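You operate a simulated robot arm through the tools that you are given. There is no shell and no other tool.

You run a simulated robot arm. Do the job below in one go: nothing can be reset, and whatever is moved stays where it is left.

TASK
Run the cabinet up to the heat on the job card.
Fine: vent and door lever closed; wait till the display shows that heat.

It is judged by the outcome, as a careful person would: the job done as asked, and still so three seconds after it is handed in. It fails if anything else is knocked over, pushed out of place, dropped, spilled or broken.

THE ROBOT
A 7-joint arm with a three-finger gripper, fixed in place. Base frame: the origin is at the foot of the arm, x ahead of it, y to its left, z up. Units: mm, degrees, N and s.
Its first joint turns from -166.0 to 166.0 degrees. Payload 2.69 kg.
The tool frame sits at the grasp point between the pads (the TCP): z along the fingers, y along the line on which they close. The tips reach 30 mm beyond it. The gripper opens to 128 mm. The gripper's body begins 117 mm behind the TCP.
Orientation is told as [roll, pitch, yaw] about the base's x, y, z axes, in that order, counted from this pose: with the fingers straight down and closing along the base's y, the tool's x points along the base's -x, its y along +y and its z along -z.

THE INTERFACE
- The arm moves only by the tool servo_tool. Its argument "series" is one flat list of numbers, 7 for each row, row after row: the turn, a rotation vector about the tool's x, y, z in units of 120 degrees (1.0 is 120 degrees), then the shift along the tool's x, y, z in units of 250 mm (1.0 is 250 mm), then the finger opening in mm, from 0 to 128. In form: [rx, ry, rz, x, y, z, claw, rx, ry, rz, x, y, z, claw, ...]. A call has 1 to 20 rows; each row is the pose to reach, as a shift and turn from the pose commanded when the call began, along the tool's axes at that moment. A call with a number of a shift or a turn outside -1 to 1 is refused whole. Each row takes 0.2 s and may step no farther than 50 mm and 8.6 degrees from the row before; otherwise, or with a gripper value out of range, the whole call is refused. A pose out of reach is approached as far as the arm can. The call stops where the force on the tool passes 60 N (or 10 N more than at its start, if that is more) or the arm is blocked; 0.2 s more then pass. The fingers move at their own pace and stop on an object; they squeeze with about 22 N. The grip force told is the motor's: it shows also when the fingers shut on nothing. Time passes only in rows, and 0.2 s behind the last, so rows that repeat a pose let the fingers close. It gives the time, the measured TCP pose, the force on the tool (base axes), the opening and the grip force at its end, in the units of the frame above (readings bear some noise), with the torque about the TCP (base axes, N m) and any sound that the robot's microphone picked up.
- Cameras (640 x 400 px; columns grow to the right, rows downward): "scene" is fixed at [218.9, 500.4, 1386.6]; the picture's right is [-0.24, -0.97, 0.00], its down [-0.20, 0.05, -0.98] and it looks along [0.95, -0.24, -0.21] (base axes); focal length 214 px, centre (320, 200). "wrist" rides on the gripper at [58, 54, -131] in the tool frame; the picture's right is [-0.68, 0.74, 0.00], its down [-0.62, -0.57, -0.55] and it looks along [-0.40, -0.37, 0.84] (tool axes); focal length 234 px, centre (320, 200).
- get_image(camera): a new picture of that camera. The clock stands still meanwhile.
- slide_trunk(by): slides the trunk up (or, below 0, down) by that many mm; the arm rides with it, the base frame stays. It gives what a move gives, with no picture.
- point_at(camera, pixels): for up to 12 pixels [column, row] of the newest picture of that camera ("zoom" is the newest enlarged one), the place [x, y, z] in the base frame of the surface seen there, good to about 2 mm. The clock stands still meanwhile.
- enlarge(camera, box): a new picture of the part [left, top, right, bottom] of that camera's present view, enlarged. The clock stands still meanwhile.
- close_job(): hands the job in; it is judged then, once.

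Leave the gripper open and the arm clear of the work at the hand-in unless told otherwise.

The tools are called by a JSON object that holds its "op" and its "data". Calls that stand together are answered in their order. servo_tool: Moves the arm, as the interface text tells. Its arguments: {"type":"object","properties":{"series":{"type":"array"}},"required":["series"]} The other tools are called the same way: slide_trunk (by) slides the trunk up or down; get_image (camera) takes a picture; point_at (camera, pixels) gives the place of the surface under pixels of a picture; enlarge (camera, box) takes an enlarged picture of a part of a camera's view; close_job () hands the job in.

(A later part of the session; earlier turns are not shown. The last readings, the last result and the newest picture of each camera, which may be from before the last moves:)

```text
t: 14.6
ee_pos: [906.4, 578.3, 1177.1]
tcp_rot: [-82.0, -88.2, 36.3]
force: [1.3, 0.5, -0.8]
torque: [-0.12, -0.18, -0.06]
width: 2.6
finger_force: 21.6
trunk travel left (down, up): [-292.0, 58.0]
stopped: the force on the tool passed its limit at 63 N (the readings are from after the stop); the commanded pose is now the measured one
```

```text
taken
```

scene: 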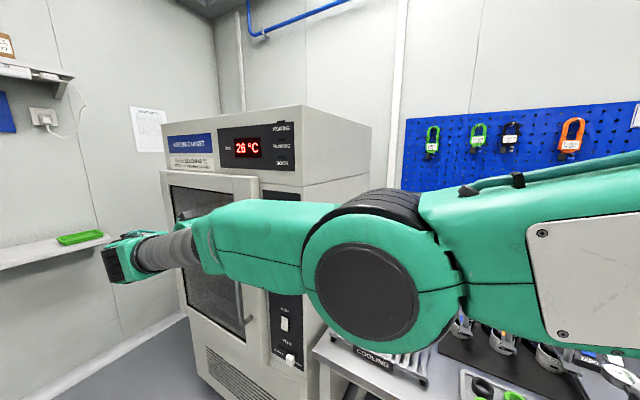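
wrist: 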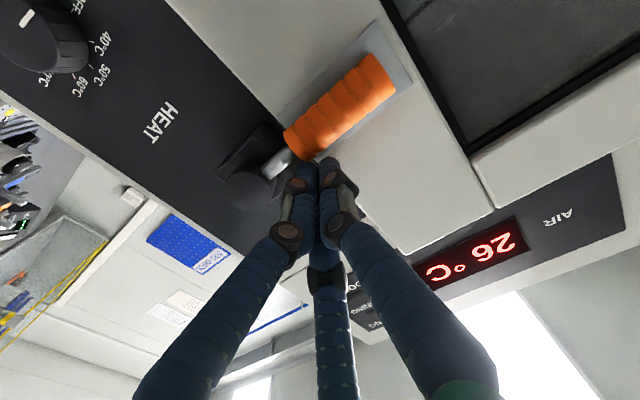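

The trunk rose 17 mm but the fingertips rose only 2 mm, so the fingers are caught on something near the lever. I'll look closely before moving again.

{"op": "enlarge", "data": {"camera": "wrist", "box": [230, 90, 410, 260]}}

{"op": "get_image", "data": {"camera": "scene"}}

{"op": "enlarge", "data": {"camera": "scene", "box": [160, 170, 300, 270]}}

{"op": "point_at", "data": {"camera": "wrist", "pixels": [[312, 165], [328, 160], [340, 168], [300, 150], [285, 158], [300, 130], [325, 150], [370, 80], [340, 110], [270, 170], [245, 190], [310, 180]]}}

```text
2.35 times, centred on (320, 175) of wrist
```

zoom: 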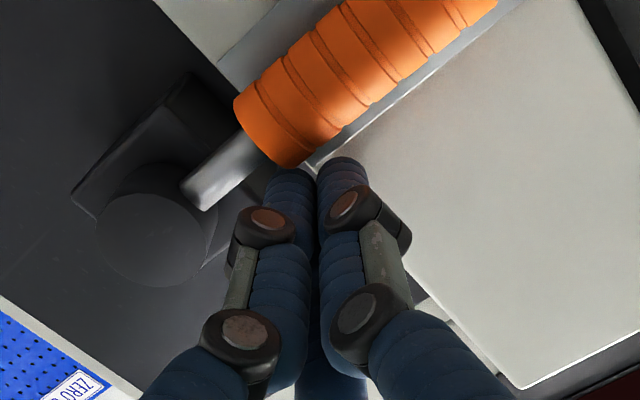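

```text
taken
```

scene: 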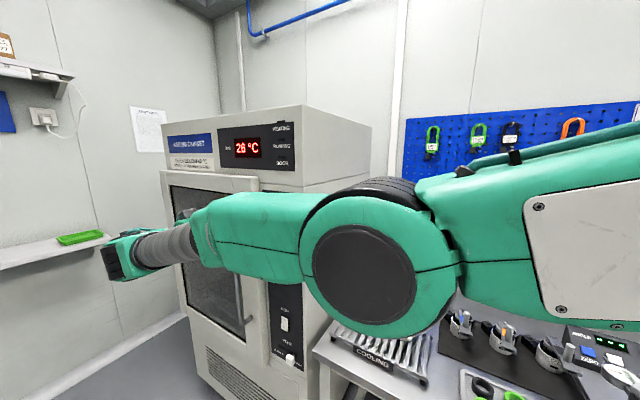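

```text
4.00 times, centred on (230, 220) of scene
```

zoom: 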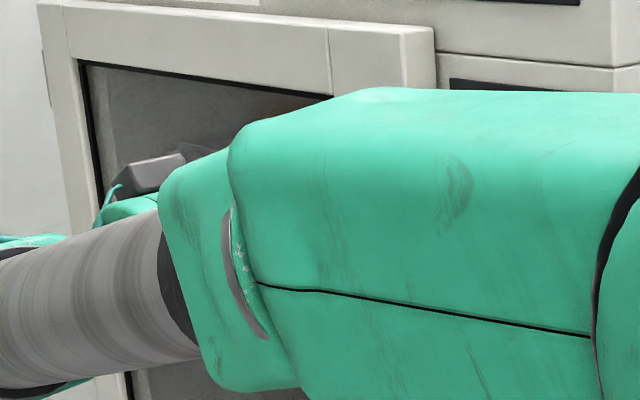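

```text
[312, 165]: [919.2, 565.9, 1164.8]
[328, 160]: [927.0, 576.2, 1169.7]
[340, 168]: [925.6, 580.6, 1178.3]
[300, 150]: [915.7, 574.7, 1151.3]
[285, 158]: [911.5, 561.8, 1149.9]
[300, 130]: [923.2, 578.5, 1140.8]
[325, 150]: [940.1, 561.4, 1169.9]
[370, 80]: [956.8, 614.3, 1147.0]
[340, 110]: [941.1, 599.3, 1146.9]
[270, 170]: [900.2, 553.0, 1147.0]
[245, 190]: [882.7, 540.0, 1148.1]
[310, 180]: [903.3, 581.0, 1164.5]
```

The tips sit on the lever at the inner end of the grip. I'll test a small move straight back from the panel (10 mm) and watch the force.

{"op": "servo_tool", "data": {"series": [0, 0, 0, 0, 0, -0.02, 0, 0, 0, 0, 0, 0, -0.04, 0]}}

{"op": "get_image", "data": {"camera": "wrist"}}

```text
t: 15.2
ee_pos: [898.5, 584.7, 1180.0]
tcp_rot: [-79.4, -88.4, 33.7]
force: [0.2, 0.1, -0.4]
torque: [-0.04, -0.01, -0.03]
width: 2.3
finger_force: 22.5
trunk travel left (down, up): [-292.0, 58.0]
```

```text
taken
```

wrist: 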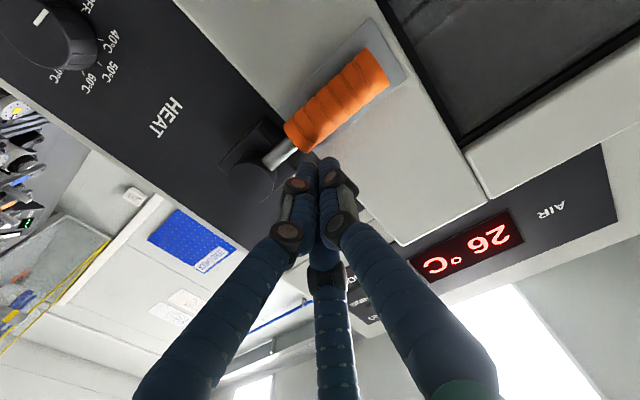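

It moved back freely with no force. I'll continue straight back another 80 mm.

{"op": "servo_tool", "data": {"series": [0, 0, 0, 0, 0, -0.04, 0, 0, 0, 0, 0, 0, -0.08, 0, 0, 0, 0, 0, 0, -0.12, 0, 0, 0, 0, 0, 0, -0.16, 0, 0, 0, 0, 0, 0, -0.2, 0, 0, 0, 0, 0, 0, -0.24, 0, 0, 0, 0, 0, 0, -0.28, 0, 0, 0, 0, 0, 0, -0.32, 0]}}

{"op": "get_image", "data": {"camera": "wrist"}}

{"op": "get_image", "data": {"camera": "scene"}}

```text
t: 17.0
ee_pos: [842.8, 642.3, 1179.9]
tcp_rot: [-79.3, -88.4, 33.6]
force: [0.0, -0.5, 0.3]
torque: [0.04, 0.01, 0.01]
width: 2.3
finger_force: 22.4
trunk travel left (down, up): [-292.0, 58.0]
```

```text
taken
```

wrist: 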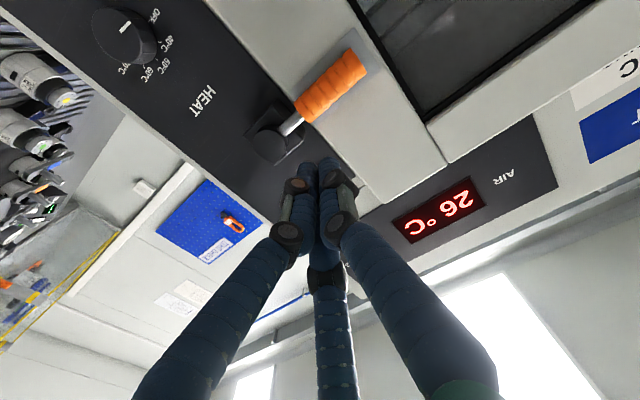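

```text
taken
```

scene: 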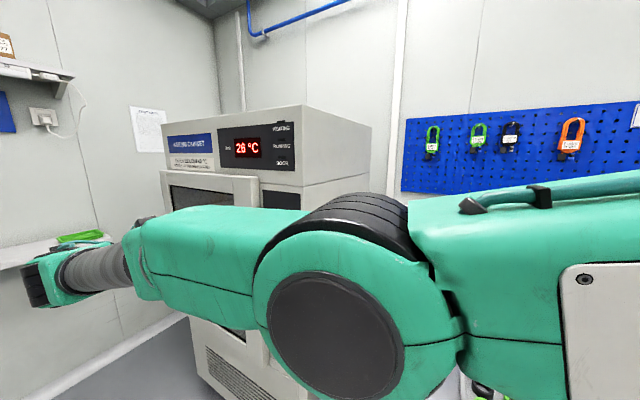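

The lever stays horizontal and the hand is clear. Next is the vent. I'll first square the tool up, then move right 160 mm and down 150 mm at standoff.

{"op": "servo_tool", "data": {"series": [-0.001, 0, 0.002, 0.06, -0.08, 0, 0, -0.002, -0.001, 0.004, 0.14, -0.16, 0, 0, -0.003, -0.001, 0.006, 0.22, -0.24, 0, 0, -0.004, -0.002, 0.008, 0.3, -0.32, 0, 0, -0.005, -0.002, 0.01, 0.38, -0.4, 0, 0, -0.006, -0.0025, 0.013, 0.46, -0.48, 0, 0, -0.006, -0.0025, 0.013, 0.54, -0.56, 0, 0, -0.006, -0.0025, 0.013, 0.6, -0.64, 0, 0]}}

{"op": "get_image", "data": {"camera": "scene"}}

{"op": "get_image", "data": {"camera": "wrist"}}

```text
t: 18.8
ee_pos: [724.5, 525.7, 1035.0]
tcp_rot: [-21.7, -90.0, -23.3]
force: [-0.2, 0.1, 1.1]
torque: [0.03, 0.0, -0.02]
width: 2.4
finger_force: 22.1
trunk travel left (down, up): [-292.0, 58.0]
```

```text
taken
```

scene: 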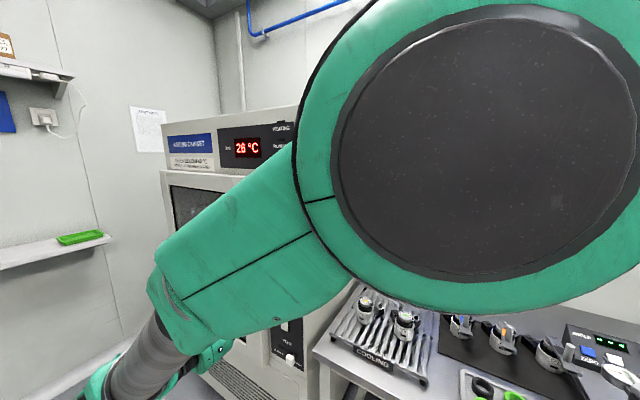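

```text
taken
```

wrist: 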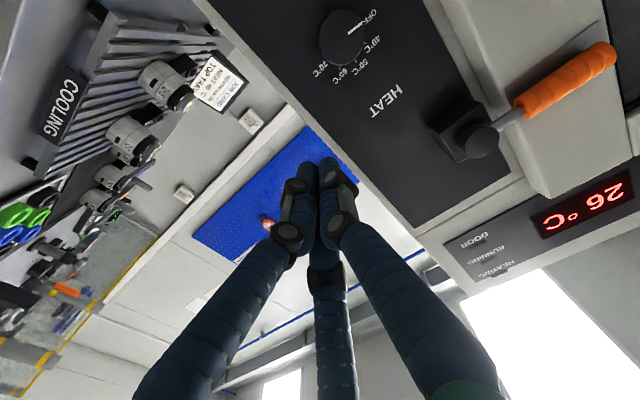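

The lever is confirmed horizontal in the wrist view. I'll lower the trunk 270 mm so the low controls come within reach.

{"op": "slide_trunk", "data": {"by": -270}}

{"op": "get_image", "data": {"camera": "scene"}}

{"op": "get_image", "data": {"camera": "wrist"}}

```text
t: 21.5
ee_pos: [725.0, 526.7, 765.4]
tcp_rot: [-63.6, -90.0, 18.6]
force: [0.2, -0.1, 1.1]
torque: [0.03, -0.01, 0.0]
width: 2.6
finger_force: 22.5
trunk travel left (down, up): [-22.0, 328.0]
```

```text
taken
```

scene: 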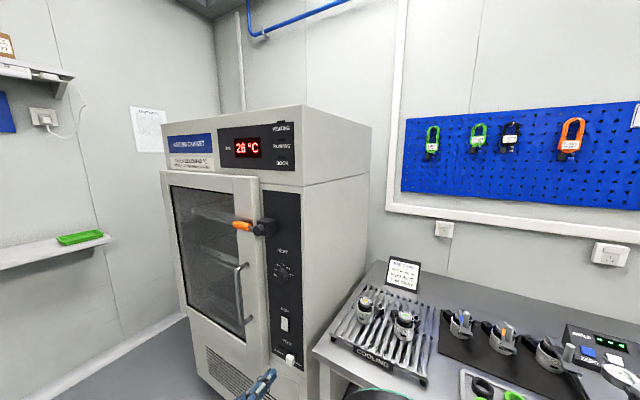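

```text
taken
```

wrist: 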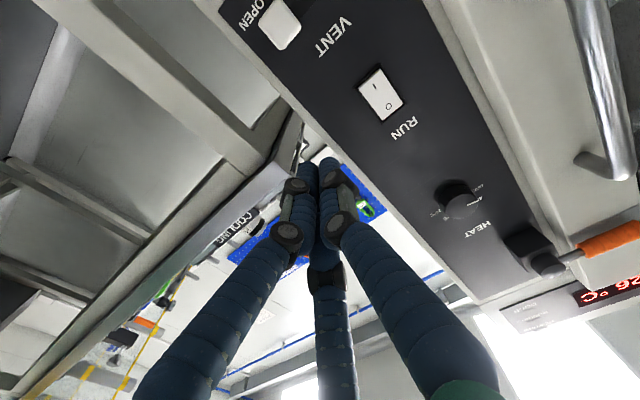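

Now I have a clear view of the whole panel. I'll re-measure the vent knob, rocker and heat knob from the wrist camera and the scene.

{"op": "point_at", "data": {"camera": "wrist", "pixels": [[282, 22], [270, 28], [293, 15], [285, 45], [283, 8], [295, 35], [375, 85], [390, 105], [460, 195], [380, 95], [300, 60], [310, 170]]}}

{"op": "enlarge", "data": {"camera": "wrist", "box": [220, 0, 420, 130]}}

{"op": "enlarge", "data": {"camera": "scene", "box": [225, 205, 285, 250]}}

```text
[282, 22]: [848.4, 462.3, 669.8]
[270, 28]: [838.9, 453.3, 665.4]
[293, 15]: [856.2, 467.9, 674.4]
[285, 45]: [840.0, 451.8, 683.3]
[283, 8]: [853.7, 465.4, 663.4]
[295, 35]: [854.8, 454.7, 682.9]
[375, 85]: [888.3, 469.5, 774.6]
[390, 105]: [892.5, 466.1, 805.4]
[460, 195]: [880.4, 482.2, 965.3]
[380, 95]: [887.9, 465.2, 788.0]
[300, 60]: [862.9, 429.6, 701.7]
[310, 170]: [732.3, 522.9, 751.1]
```

```text
3.08 times, centred on (320, 65) of wrist
```

zoom: 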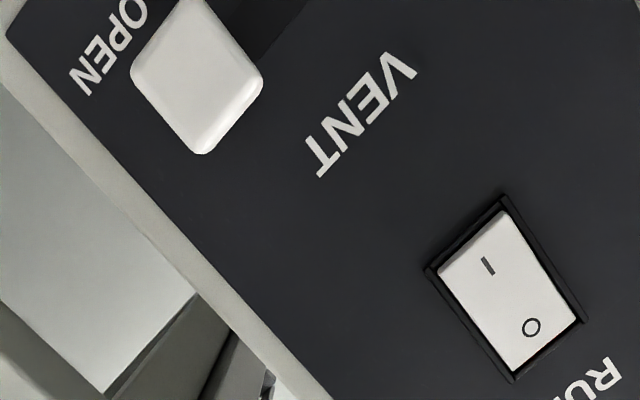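

```text
8.89 times, centred on (255, 228) of scene
```

zoom: 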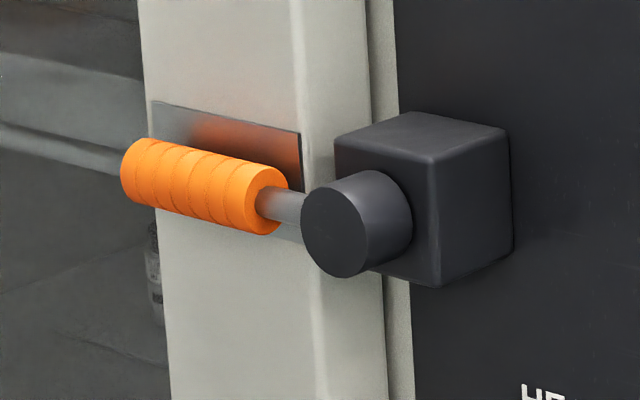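

The lever is fully closed across the plate. For the vent, I'll lower to z≈670 at u≈876, to the right of the knob, still at standoff.

{"op": "servo_tool", "data": {"series": [0, 0, 0, 0.08, -0.006, 0, 0, 0, 0, 0, 0.16, -0.012, 0, 0, 0, 0, 0, 0.24, -0.02, 0, 0, 0, 0, 0, 0.32, -0.03, 0, 0, 0, 0, 0, 0.382, -0.036, 0, 0]}}

{"op": "get_image", "data": {"camera": "scene"}}

{"op": "get_image", "data": {"camera": "wrist"}}

```text
t: 22.7
ee_pos: [716.3, 519.9, 668.5]
tcp_rot: [-58.5, -90.0, 13.5]
force: [-0.6, 0.0, -0.7]
torque: [0.01, 0.0, -0.03]
width: 2.4
finger_force: 22.2
trunk travel left (down, up): [-22.0, 328.0]
```

```text
taken
```

scene: 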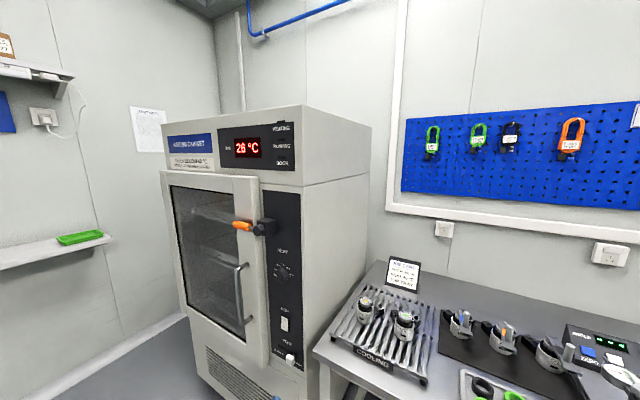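

```text
taken
```

wrist: 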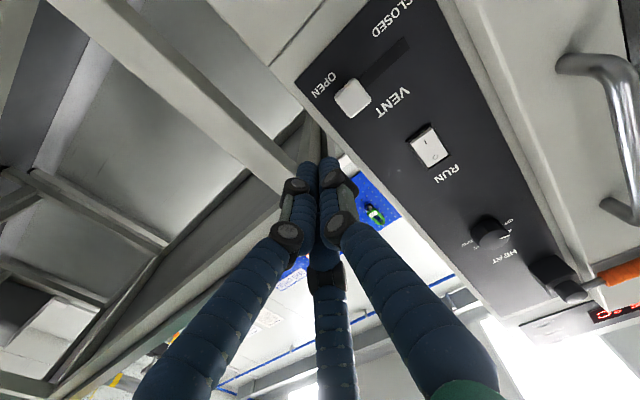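

The tips are to the right of the vent knob at (350,98). I'll move forward 119 mm so the tips sit beside the knob, at v≈288, short of the panel at 306.

{"op": "servo_tool", "data": {"series": [0, 0, 0, 0, 0, 0.08, 0, 0, 0, 0, 0, 0, 0.16, 0, 0, 0, 0, 0, 0, 0.24, 0, 0, 0, 0, 0, 0, 0.32, 0, 0, 0, 0, 0, 0, 0.4, 0, 0, 0, 0, 0, 0, 0.44, 0, 0, 0, 0, 0, 0, 0.476, 0]}}

{"op": "get_image", "data": {"camera": "wrist"}}

{"op": "enlarge", "data": {"camera": "scene", "box": [240, 300, 340, 400]}}

```text
t: 24.3
ee_pos: [802.9, 436.2, 668.1]
tcp_rot: [-69.3, -89.9, 24.5]
force: [0.2, 0.6, -1.0]
torque: [0.02, -0.01, 0.01]
width: 2.5
finger_force: 22.3
trunk travel left (down, up): [-22.0, 328.0]
```

```text
taken
```

wrist: 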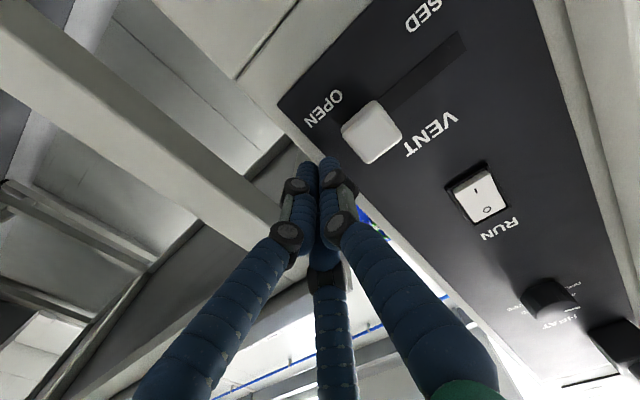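

```text
4.00 times, centred on (290, 350) of scene
```

zoom: 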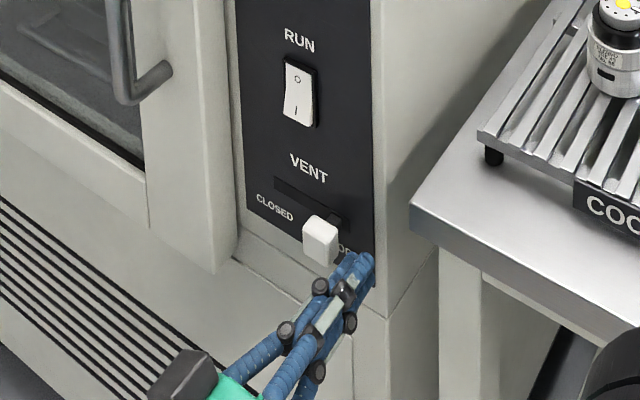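

The tips are right of the knob, at the correct height. I'll push left (toward CLOSED) in small steps, 75 mm to begin with.

{"op": "servo_tool", "data": {"series": [0, 0, 0, 0, 0.04, 0, 0, 0, 0, 0, 0, 0.08, 0, 0, 0, 0, 0, 0, 0.12, 0, 0, 0, 0, 0, 0, 0.15, 0, 0, 0, 0, 0, 0, 0.18, 0, 0, 0, 0, 0, 0, 0.21, 0, 0, 0, 0, 0, 0, 0.24, 0, 0, 0, 0, 0, 0, 0.27, 0, 0, 0, 0, 0, 0, 0.3, 0, 0]}}

{"op": "get_image", "data": {"camera": "wrist"}}

{"op": "enlarge", "data": {"camera": "scene", "box": [240, 300, 340, 400]}}

```text
t: 26.3
ee_pos: [855.5, 488.5, 671.0]
tcp_rot: [-60.3, -90.0, 15.2]
force: [0.3, -0.3, 0.6]
torque: [0.01, 0.03, 0.0]
width: 2.4
finger_force: 21.7
trunk travel left (down, up): [-22.0, 328.0]
```

```text
taken
```

wrist: 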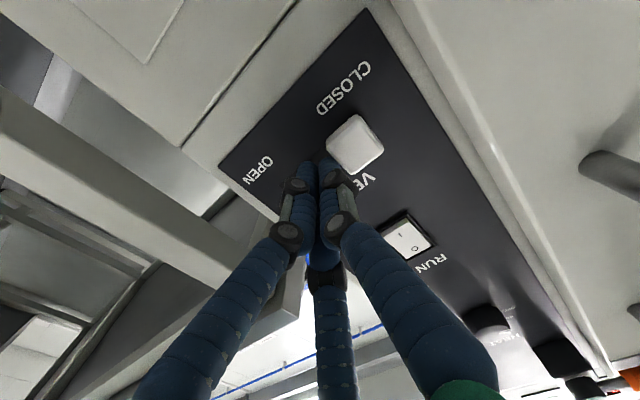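

```text
4.00 times, centred on (290, 350) of scene
```

zoom: 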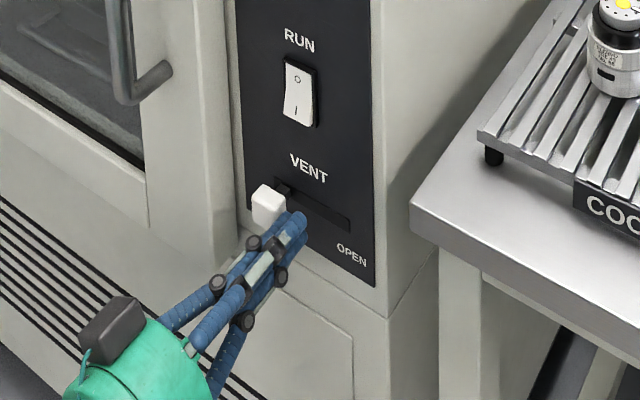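

The knob is sliding left. I'll keep pushing in fine steps until it meets its stop.

{"op": "servo_tool", "data": {"series": [0, 0, 0, 0, 0.016, 0, 0, 0, 0, 0, 0, 0.032, 0, 0, 0, 0, 0, 0, 0.048, 0, 0, 0, 0, 0, 0, 0.064, 0, 0]}}

{"op": "enlarge", "data": {"camera": "scene", "box": [240, 300, 340, 400]}}

{"op": "get_image", "data": {"camera": "wrist"}}

```text
t: 27.1
ee_pos: [855.9, 489.6, 667.2]
tcp_rot: [-117.5, -89.6, 71.8]
force: [-21.1, -20.1, 10.0]
torque: [-0.05, -0.23, 0.95]
width: 2.2
finger_force: 21.7
trunk travel left (down, up): [-22.0, 328.0]
stopped in row 3: the force on the tool passed its limit at 67 N (the readings are from after the stop); the commanded pose is now the measured one
```

```text
4.00 times, centred on (290, 350) of scene
```

zoom: 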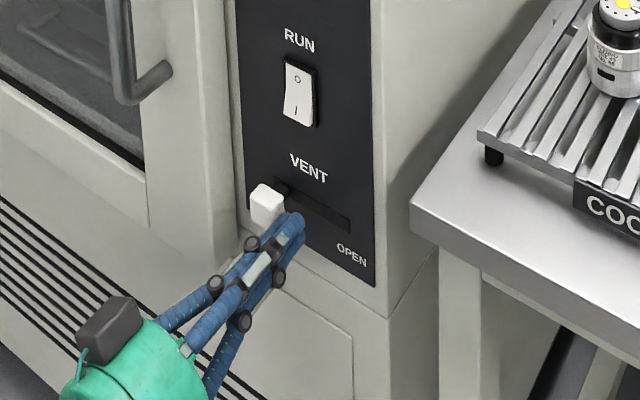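

```text
taken
```

wrist: 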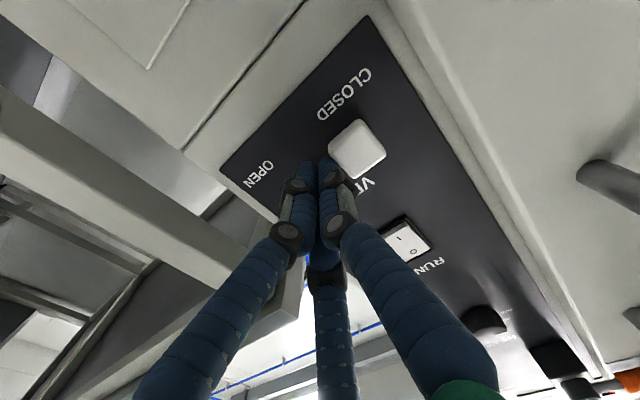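

The push stopped on force at u≈951. I'll check that the knob has reached the CLOSED end of its slot.

{"op": "point_at", "data": {"camera": "wrist", "pixels": [[357, 148], [340, 140], [365, 128], [380, 155], [350, 168], [335, 150], [320, 108], [365, 78]]}}

{"op": "enlarge", "data": {"camera": "wrist", "box": [210, 50, 430, 220]}}

{"op": "enlarge", "data": {"camera": "scene", "box": [290, 335, 320, 365]}}

{"op": "enlarge", "data": {"camera": "scene", "box": [292, 335, 330, 370]}}

```text
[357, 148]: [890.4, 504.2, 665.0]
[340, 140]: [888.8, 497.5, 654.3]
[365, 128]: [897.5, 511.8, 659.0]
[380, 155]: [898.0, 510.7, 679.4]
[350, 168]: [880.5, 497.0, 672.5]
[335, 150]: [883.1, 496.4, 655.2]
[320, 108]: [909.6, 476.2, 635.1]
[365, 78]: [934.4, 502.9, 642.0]
```

```text
2.35 times, centred on (320, 135) of wrist
```

zoom: 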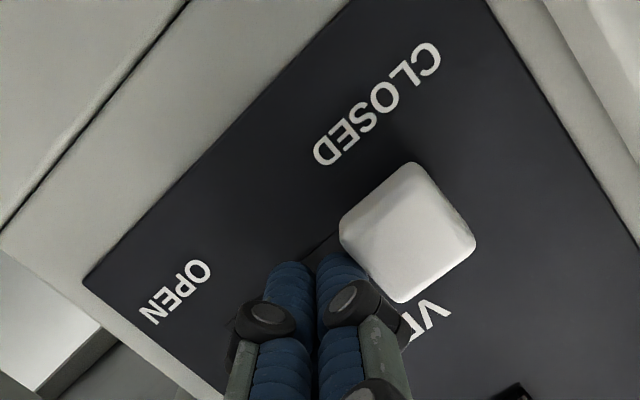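

```text
13.33 times, centred on (305, 350) of scene
```

zoom: 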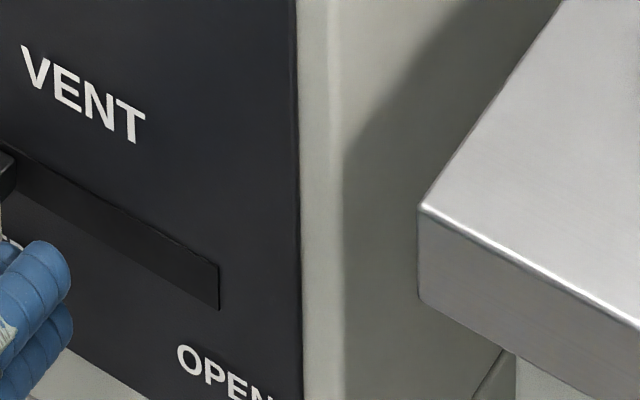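

```text
11.43 times, centred on (311, 352) of scene
```

zoom: 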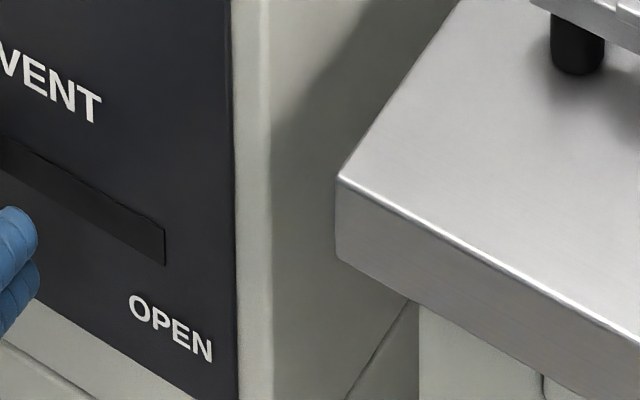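

The knob front is centred at u≈985, exactly at the CLOSED end of its slot (stem limit). I'll back off 12 mm to the right, then retreat 110 mm.

{"op": "servo_tool", "data": {"series": [0, 0, 0, 0, -0.024, 0, 0, 0, 0, 0, 0, -0.048, 0, 0, 0, 0, 0, 0, -0.048, -0.08, 0, 0, 0, 0, 0, -0.048, -0.16, 0, 0, 0, 0, 0, -0.048, -0.24, 0, 0, 0, 0, 0, -0.048, -0.32, 0, 0, 0, 0, 0, -0.048, -0.4, 0, 0, 0, 0, 0, -0.048, -0.44, 0]}}

{"op": "enlarge", "data": {"camera": "scene", "box": [240, 300, 340, 400]}}

```text
t: 28.9
ee_pos: [774.6, 563.6, 665.8]
tcp_rot: [-106.8, -89.6, 61.5]
force: [-0.3, 0.5, -0.7]
torque: [-0.02, -0.01, 0.01]
width: 2.2
finger_force: 22.4
trunk travel left (down, up): [-22.0, 328.0]
```

```text
4.00 times, centred on (290, 350) of scene
```

zoom: 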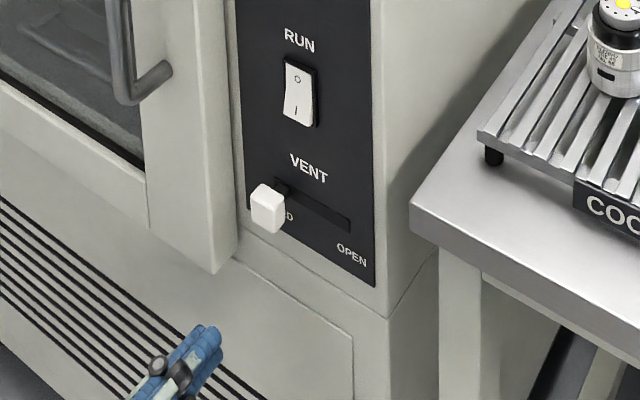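

The vent is now at CLOSED. Next is the HEAT knob: I'll raise the trunk 215 mm.

{"op": "slide_trunk", "data": {"by": 215}}

{"op": "get_image", "data": {"camera": "wrist"}}

```text
t: 31.2
ee_pos: [774.3, 564.3, 880.8]
tcp_rot: [-108.0, -89.7, 62.6]
force: [-0.6, 1.2, -0.3]
torque: [-0.03, 0.01, 0.01]
width: 2.5
finger_force: 22.0
trunk travel left (down, up): [-237.0, 113.0]
```

```text
taken
```

wrist: 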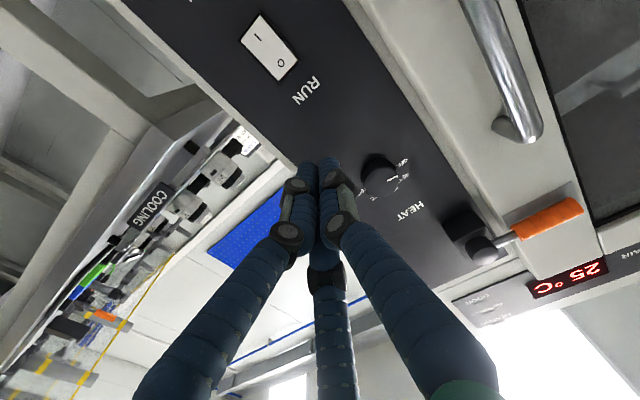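

The display now shows 25 °C. I'll line up with the HEAT knob axis (u≈957, z≈986) and open the fingers to 80 mm, at standoff.

{"op": "servo_tool", "data": {"series": [0, 0, 0, -0.07, 0.007, 0, 80, 0, 0, 0, -0.14, 0.014, 0, 80, 0, 0, 0, -0.21, 0.021, 0, 80, 0, 0, 0, -0.28, 0.028, 0, 80, 0, 0, 0, -0.35, 0.035, 0, 80, 0, 0, 0, -0.4224, 0.042, 0, 80]}}

{"op": "get_image", "data": {"camera": "wrist"}}

{"op": "get_image", "data": {"camera": "scene"}}

```text
t: 32.6
ee_pos: [781.1, 571.7, 987.9]
tcp_rot: [-108.1, -89.7, 62.6]
force: [0.3, -0.4, 0.3]
torque: [-0.02, 0.0, 0.01]
width: 80.2
finger_force: 0.1
trunk travel left (down, up): [-237.0, 113.0]
```

```text
taken
```

wrist: 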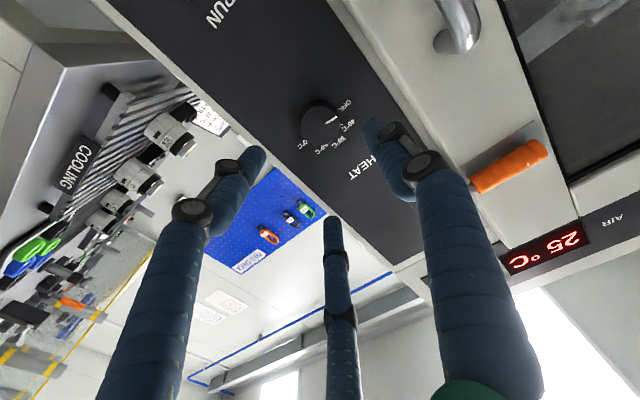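

```text
taken
```

scene: 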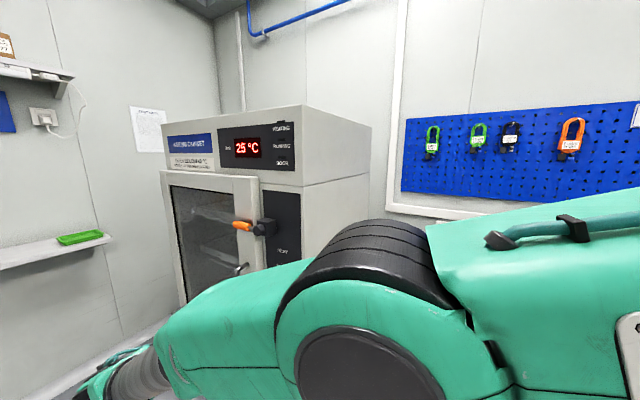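

Now I'll enlarge the knob from the wrist camera to refine its centre and angle.

{"op": "enlarge", "data": {"camera": "wrist", "box": [280, 80, 380, 170]}}

```text
4.44 times, centred on (330, 125) of wrist
```

zoom: 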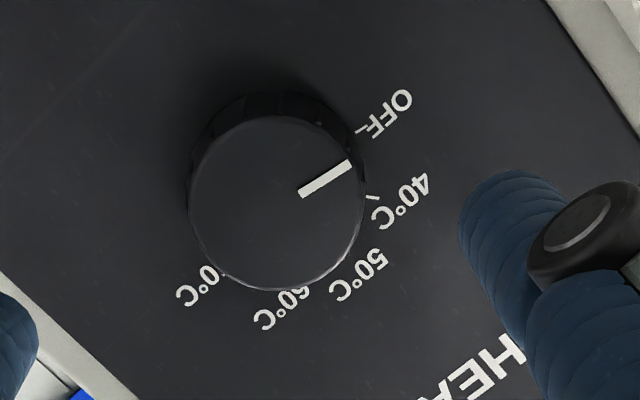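

{"op": "point_at", "data": {"camera": "zoom", "pixels": [[275, 203], [195, 200], [355, 200], [275, 125], [275, 282], [220, 140], [330, 265], [348, 165], [302, 192], [366, 128], [373, 197], [225, 275]]}}

```text
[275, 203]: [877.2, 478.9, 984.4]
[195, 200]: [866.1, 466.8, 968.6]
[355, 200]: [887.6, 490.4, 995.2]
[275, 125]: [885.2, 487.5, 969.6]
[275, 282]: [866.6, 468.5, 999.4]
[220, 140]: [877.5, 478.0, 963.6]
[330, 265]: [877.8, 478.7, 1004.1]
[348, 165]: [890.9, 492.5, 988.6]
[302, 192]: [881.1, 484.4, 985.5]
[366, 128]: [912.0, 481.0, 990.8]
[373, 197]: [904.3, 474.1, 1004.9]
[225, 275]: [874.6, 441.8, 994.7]
```

The knob centre is at u≈958.3, z≈984 with radius 20; OFF is at about -76° and 40 °C at about -38°, so the turn is about 37.5° clockwise. I'll move forward 120 mm with the open fingers around the knob.

{"op": "servo_tool", "data": {"series": [0, 0, 0, 0.0156, 0.0068, 0.06, 80, 0, 0, 0, 0.0156, 0.0068, 0.14, 80, 0, 0, 0, 0.0156, 0.0068, 0.22, 80, 0, 0, 0, 0.0156, 0.0068, 0.3, 80, 0, 0, 0, 0.0156, 0.0068, 0.36, 80, 0, 0, 0, 0.0156, 0.0068, 0.42, 80, 0, 0, 0, 0.0156, 0.0068, 0.45, 80, 0, 0, 0, 0.0156, 0.0068, 0.48, 80]}}

{"op": "get_image", "data": {"camera": "wrist"}}

```text
t: 34.4
ee_pos: [867.9, 485.7, 982.0]
tcp_rot: [-106.6, -89.7, 61.2]
force: [-1.3, -1.0, 0.4]
torque: [-0.03, 0.01, -0.01]
width: 79.7
finger_force: 0.1
trunk travel left (down, up): [-237.0, 113.0]
```

```text
taken
```

wrist: 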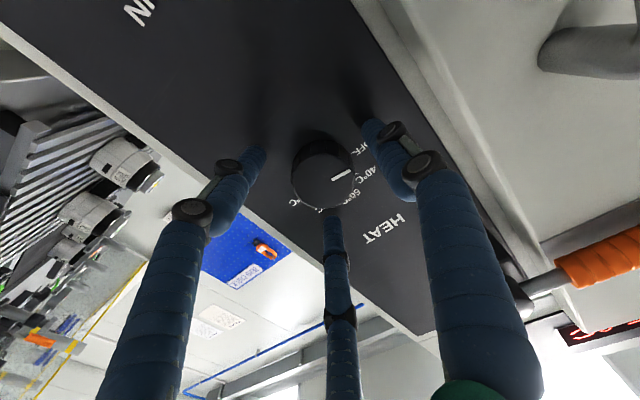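

The knob is centred between the open fingers. I'll close on it.

{"op": "servo_tool", "data": {"series": [0, 0, 0, 0, 0, 0, 60, 0, 0, 0, 0, 0, 0, 30, 0, 0, 0, 0, 0, 0, 20, 0, 0, 0, 0, 0, 0, 20]}}

{"op": "get_image", "data": {"camera": "wrist"}}

```text
t: 35.4
ee_pos: [867.3, 485.9, 983.4]
tcp_rot: [-125.2, -89.8, 79.8]
force: [-5.9, -5.6, 10.3]
torque: [-0.09, -0.38, -0.4]
width: 46.8
finger_force: 44.9
trunk travel left (down, up): [-237.0, 113.0]
```

```text
taken
```

wrist: 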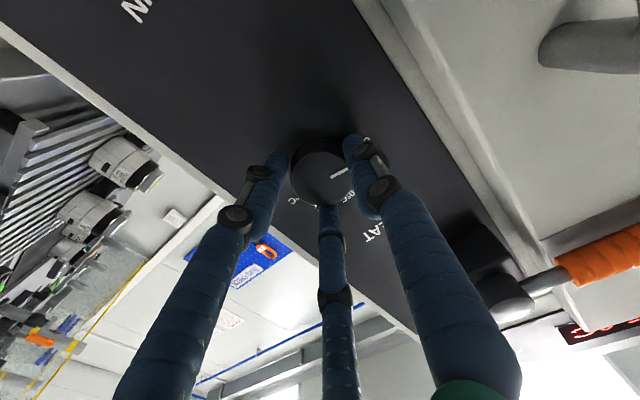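

It's gripped at 46.8 mm. I'll turn clockwise, as seen from the front, by about 37° in small steps.

{"op": "servo_tool", "data": {"series": [0, 0, 0.045, 0, 0, 0, 20, 0, 0, 0.09, 0, 0, 0, 20, 0, 0, 0.135, 0, 0, 0, 20, 0, 0, 0.18, 0, 0, 0, 20, 0, 0, 0.225, 0, 0, 0, 20, 0, 0, 0.27, 0, 0, 0, 20, 0, 0, 0.31, 0, 0, 0, 20]}}

{"op": "get_image", "data": {"camera": "wrist"}}

{"op": "enlarge", "data": {"camera": "wrist", "box": [260, 110, 400, 230]}}

```text
t: 37.0
ee_pos: [867.0, 486.4, 984.3]
tcp_rot: [90.3, -52.9, -135.4]
force: [10.1, -2.5, 19.2]
torque: [-0.4, -0.43, 0.21]
width: 45.6
finger_force: 45.2
trunk travel left (down, up): [-237.0, 113.0]
```

```text
taken
```

wrist: 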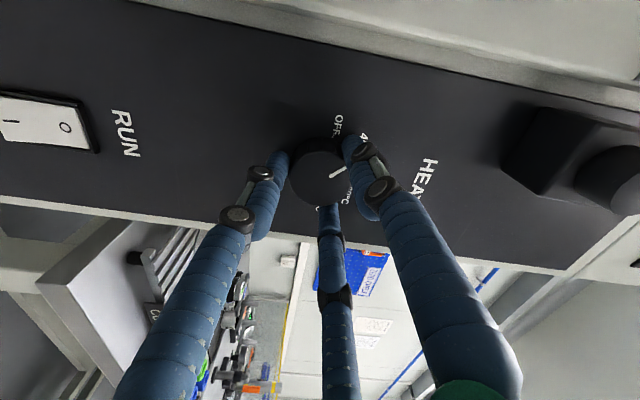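

```text
3.33 times, centred on (330, 170) of wrist
```

zoom: 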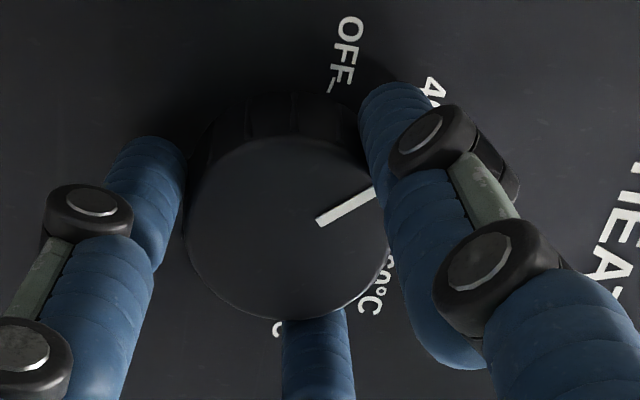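

The knob turned with the hand. I'll measure the pointer's direction now.

{"op": "point_at", "data": {"camera": "zoom", "pixels": [[320, 219], [345, 206], [370, 192], [285, 235], [205, 235], [285, 150], [285, 310], [331, 90], [432, 100]]}}

{"op": "enlarge", "data": {"camera": "scene", "box": [210, 115, 300, 175]}}

```text
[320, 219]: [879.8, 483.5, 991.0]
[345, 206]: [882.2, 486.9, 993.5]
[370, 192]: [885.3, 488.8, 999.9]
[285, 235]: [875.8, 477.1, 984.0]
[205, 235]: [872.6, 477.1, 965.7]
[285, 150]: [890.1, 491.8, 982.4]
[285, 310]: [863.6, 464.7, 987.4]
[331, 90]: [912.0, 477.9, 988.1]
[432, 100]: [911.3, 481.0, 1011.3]
```

```text
6.67 times, centred on (255, 145) of scene
```

zoom: 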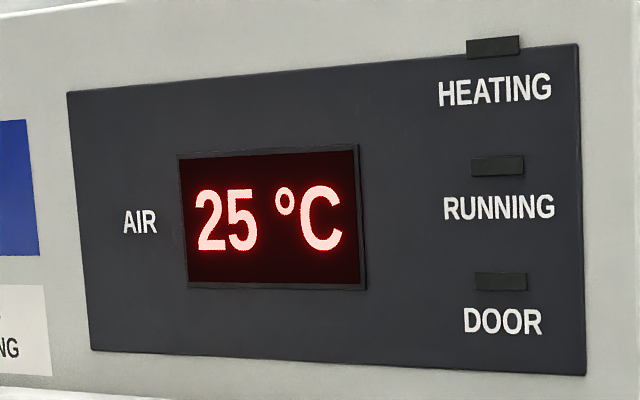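

The pointer is at about 39.5° left of vertical, against the 40 °C tick at about 38°. I'll open the fingers and check where the knob settles.

{"op": "servo_tool", "data": {"series": [0, 0, 0, 0, 0, 0, 60, 0, 0, 0, 0, 0, 0, 90, 0, 0, 0, 0, 0, 0, 90, 0, 0, 0, 0, 0, 0, 90]}}

{"op": "enlarge", "data": {"camera": "wrist", "box": [260, 100, 400, 230]}}

```text
t: 38.0
ee_pos: [867.8, 487.2, 980.8]
tcp_rot: [90.3, -53.0, -135.4]
force: [0.0, 0.5, -0.5]
torque: [0.02, 0.03, -0.01]
width: 90.2
finger_force: 0.0
trunk travel left (down, up): [-237.0, 113.0]
```

```text
3.08 times, centred on (330, 165) of wrist
```

zoom: 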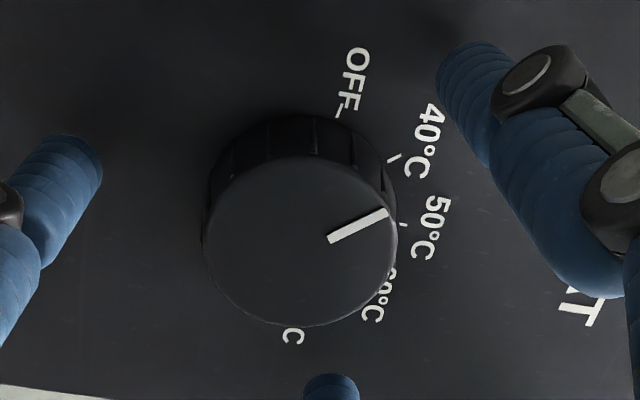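

{"op": "point_at", "data": {"camera": "zoom", "pixels": [[330, 239], [386, 212], [300, 250], [208, 240], [392, 240], [300, 160], [300, 325], [341, 112], [394, 158], [403, 224]]}}

```text
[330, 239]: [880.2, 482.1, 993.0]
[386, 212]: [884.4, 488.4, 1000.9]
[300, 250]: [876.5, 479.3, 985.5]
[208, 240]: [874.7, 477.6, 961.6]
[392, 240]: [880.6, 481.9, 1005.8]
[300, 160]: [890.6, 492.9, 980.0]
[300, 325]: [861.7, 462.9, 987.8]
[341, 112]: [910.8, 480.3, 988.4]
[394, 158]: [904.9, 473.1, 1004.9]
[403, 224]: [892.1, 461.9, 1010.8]
```

The knob looks set at 40 °C. I'll retreat straight back 120 mm with the fingers open.

{"op": "servo_tool", "data": {"series": [0, 0, 0, 0, 0, -0.06, 90, 0, 0, 0, 0, 0, -0.12, 90, 0, 0, 0, 0, 0, -0.2, 90, 0, 0, 0, 0, 0, -0.28, 90, 0, 0, 0, 0, 0, -0.36, 90, 0, 0, 0, 0, 0, -0.42, 90, 0, 0, 0, 0, 0, -0.48, 90]}}

{"op": "get_image", "data": {"camera": "wrist"}}

{"op": "enlarge", "data": {"camera": "wrist", "box": [270, 70, 390, 170]}}

```text
t: 39.6
ee_pos: [782.5, 572.9, 983.0]
tcp_rot: [90.1, -53.1, -135.6]
force: [-0.1, -0.3, 0.3]
torque: [-0.01, -0.02, 0.0]
width: 90.0
finger_force: 0.0
trunk travel left (down, up): [-237.0, 113.0]
```

```text
taken
```

wrist: 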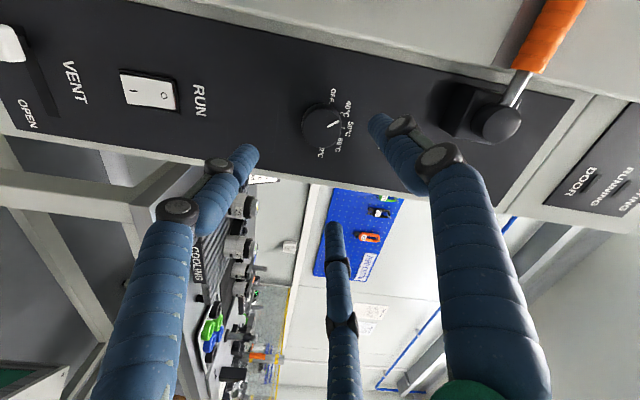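

```text
4.00 times, centred on (330, 120) of wrist
```

zoom: 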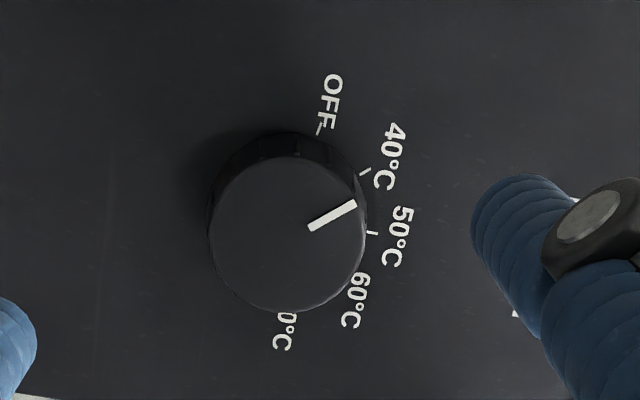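

I'll enlarge further to compare the pointer's slope with the 40 °C tick's slope.

{"op": "enlarge", "data": {"camera": "wrist", "box": [310, 85, 375, 140]}}

```text
7.27 times, centred on (342, 112) of wrist
```

zoom: 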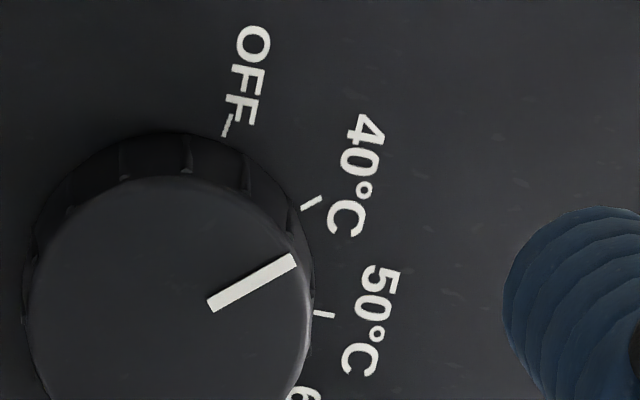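

The pointer (slope about -28°) is parallel with the 40 °C tick (about -28°), so HEAT is set to 40 °C. I'll turn the hand back and close the fingers, ready to press RUN.

{"op": "servo_tool", "data": {"series": [0, 0, -0.045, 0, 0, 0, 60, 0, 0, -0.09, 0, 0, 0, 30, 0, 0, -0.135, 0, 0, 0, 0, 0, 0, -0.18, 0, 0, 0, 0, 0, 0, -0.225, 0, 0, 0, 0, 0, 0, -0.27, 0, 0, 0, 0, 0, 0, -0.31, 0, 0, 0, 0]}}

{"op": "get_image", "data": {"camera": "wrist"}}

```text
t: 41.2
ee_pos: [783.1, 572.6, 983.2]
tcp_rot: [-103.9, -89.7, 58.3]
force: [-0.3, -0.6, -0.3]
torque: [0.0, 0.02, 0.0]
width: 2.1
finger_force: 21.8
trunk travel left (down, up): [-237.0, 113.0]
```

```text
taken
```

wrist: 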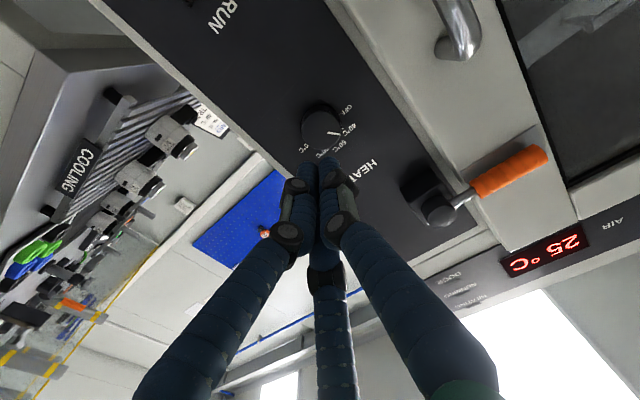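

I'll lower the trunk 207 mm so the fingertips face the lower (I) half of the RUN rocker.

{"op": "slide_trunk", "data": {"by": -207}}

{"op": "get_image", "data": {"camera": "wrist"}}

{"op": "enlarge", "data": {"camera": "scene", "box": [240, 240, 340, 380]}}

```text
t: 43.4
ee_pos: [784.2, 571.6, 777.0]
tcp_rot: [-110.6, -89.7, 65.2]
force: [0.9, 0.2, -0.3]
torque: [0.02, 0.04, 0.0]
width: 2.3
finger_force: 22.2
trunk travel left (down, up): [-30.0, 320.0]
```

```text
taken
```

wrist: 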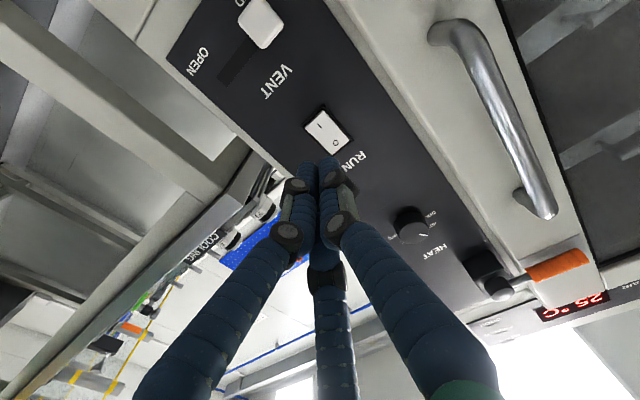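

```text
2.86 times, centred on (290, 310) of scene
```

zoom: 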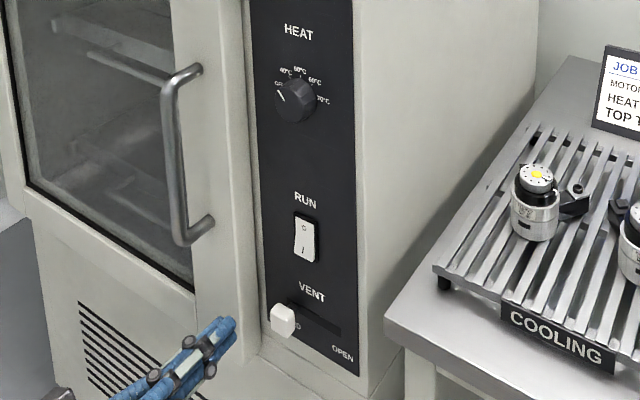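

I'll enlarge both controls to measure the rocker and confirm the knob from the second viewpoint.

{"op": "enlarge", "data": {"camera": "scene", "box": [268, 255, 300, 285]}}

{"op": "enlarge", "data": {"camera": "wrist", "box": [290, 95, 370, 165]}}

{"op": "point_at", "data": {"camera": "zoom", "pixels": [[120, 165], [240, 165], [300, 270], [330, 290], [200, 240], [260, 150], [240, 330], [150, 200], [225, 135], [390, 330]]}}

```text
13.33 times, centred on (284, 270) of scene
```

zoom: 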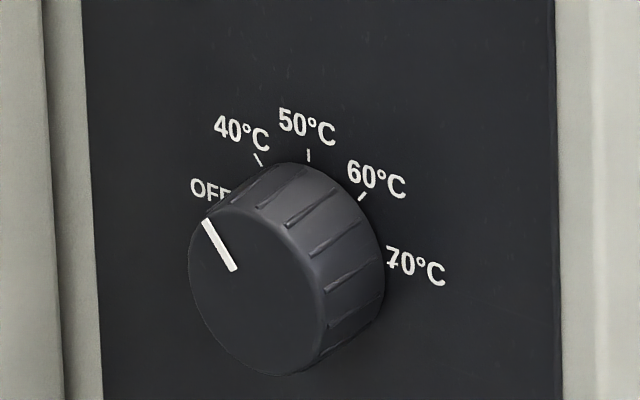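

```text
5.71 times, centred on (330, 130) of wrist
```

zoom: 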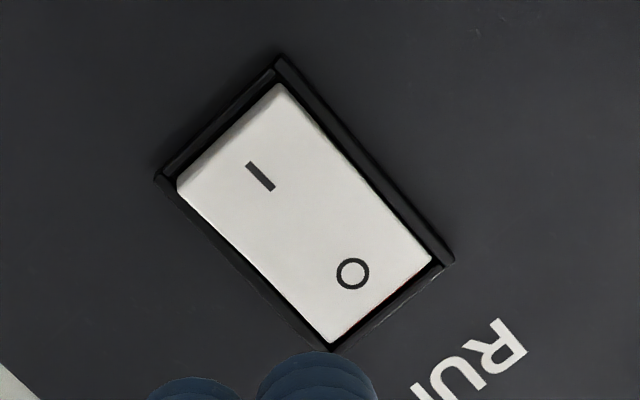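

```text
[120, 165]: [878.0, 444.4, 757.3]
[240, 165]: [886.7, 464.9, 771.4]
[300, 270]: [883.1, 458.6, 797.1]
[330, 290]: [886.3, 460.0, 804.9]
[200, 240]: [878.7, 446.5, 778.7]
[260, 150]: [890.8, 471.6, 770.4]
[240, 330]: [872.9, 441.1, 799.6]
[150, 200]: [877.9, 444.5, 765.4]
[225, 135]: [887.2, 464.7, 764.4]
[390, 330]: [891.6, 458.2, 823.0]
```

The knob is confirmed at 40 °C from the scene camera too. The rocker's "I" half is centred at u≈956, z≈772 and protrudes to v≈296. I'll move forward to just short of it.

{"op": "servo_tool", "data": {"series": [0, 0, 0, 0.004, -0.004, 0.08, 0, 0, 0, 0, 0.008, -0.008, 0.16, 0, 0, 0, 0, 0.008, -0.01, 0.24, 0, 0, 0, 0, 0.008, -0.01, 0.32, 0, 0, 0, 0, 0.008, -0.01, 0.38, 0, 0, 0, 0, 0.008, -0.01, 0.42, 0, 0, 0, 0, 0.008, -0.01, 0.436, 0]}}

{"op": "enlarge", "data": {"camera": "scene", "box": [250, 290, 320, 350]}}

{"op": "get_image", "data": {"camera": "wrist"}}

```text
t: 45.0
ee_pos: [859.1, 492.7, 773.7]
tcp_rot: [-112.3, -89.7, 66.9]
force: [0.9, -1.1, -0.5]
torque: [0.01, -0.02, -0.01]
width: 2.2
finger_force: 21.8
trunk travel left (down, up): [-30.0, 320.0]
```

```text
6.67 times, centred on (285, 320) of scene
```

zoom: 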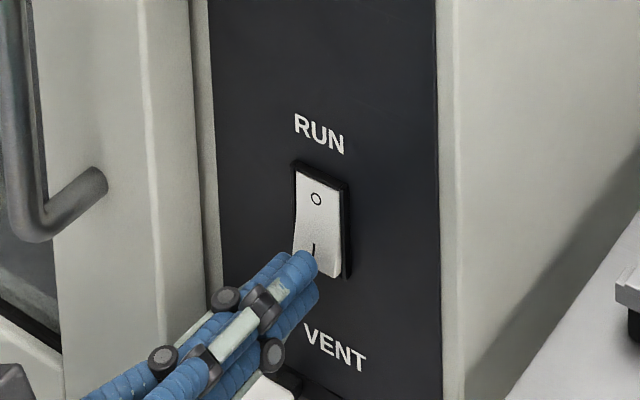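

```text
taken
```

wrist: 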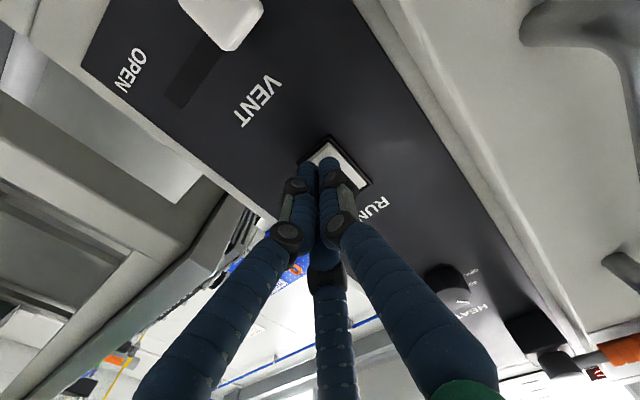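

The tips are lined up with the "I" end. I'll press in small steps up to 14 mm, watching the force.

{"op": "servo_tool", "data": {"series": [0, 0, 0, 0, 0, 0.012, 0, 0, 0, 0, 0, 0, 0.024, 0, 0, 0, 0, 0, 0, 0.036, 0, 0, 0, 0, 0, 0, 0.046, 0, 0, 0, 0, 0, 0, 0.056, 0]}}

{"op": "enlarge", "data": {"camera": "scene", "box": [250, 290, 320, 350]}}

{"op": "enlarge", "data": {"camera": "scene", "box": [210, 115, 300, 175]}}

```text
t: 46.2
ee_pos: [868.0, 483.0, 773.7]
tcp_rot: [-105.5, -89.7, 60.1]
force: [-1.8, 0.7, -0.9]
torque: [0.03, 0.04, 0.01]
width: 2.3
finger_force: 22.3
trunk travel left (down, up): [-30.0, 320.0]
```

```text
6.67 times, centred on (285, 320) of scene
```

zoom: 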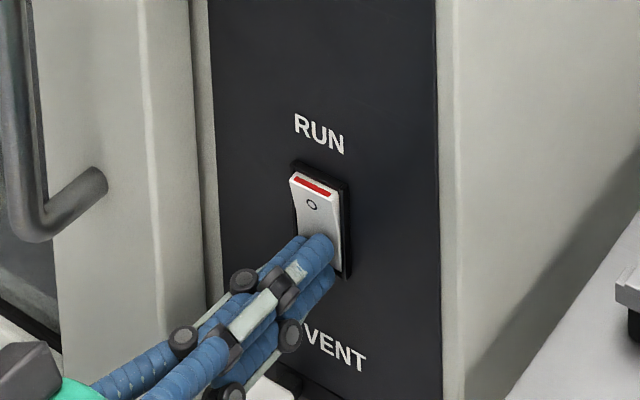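

```text
6.67 times, centred on (255, 145) of scene
```

zoom: 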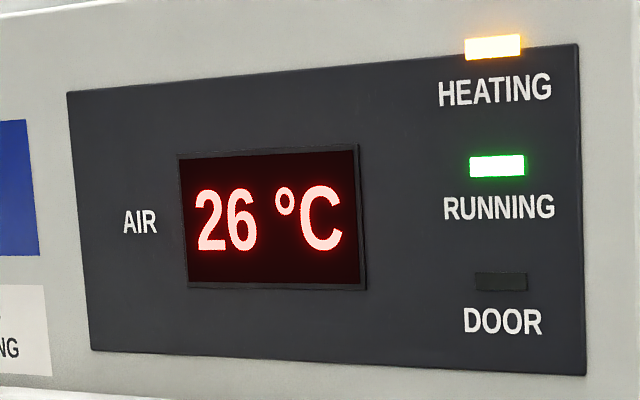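

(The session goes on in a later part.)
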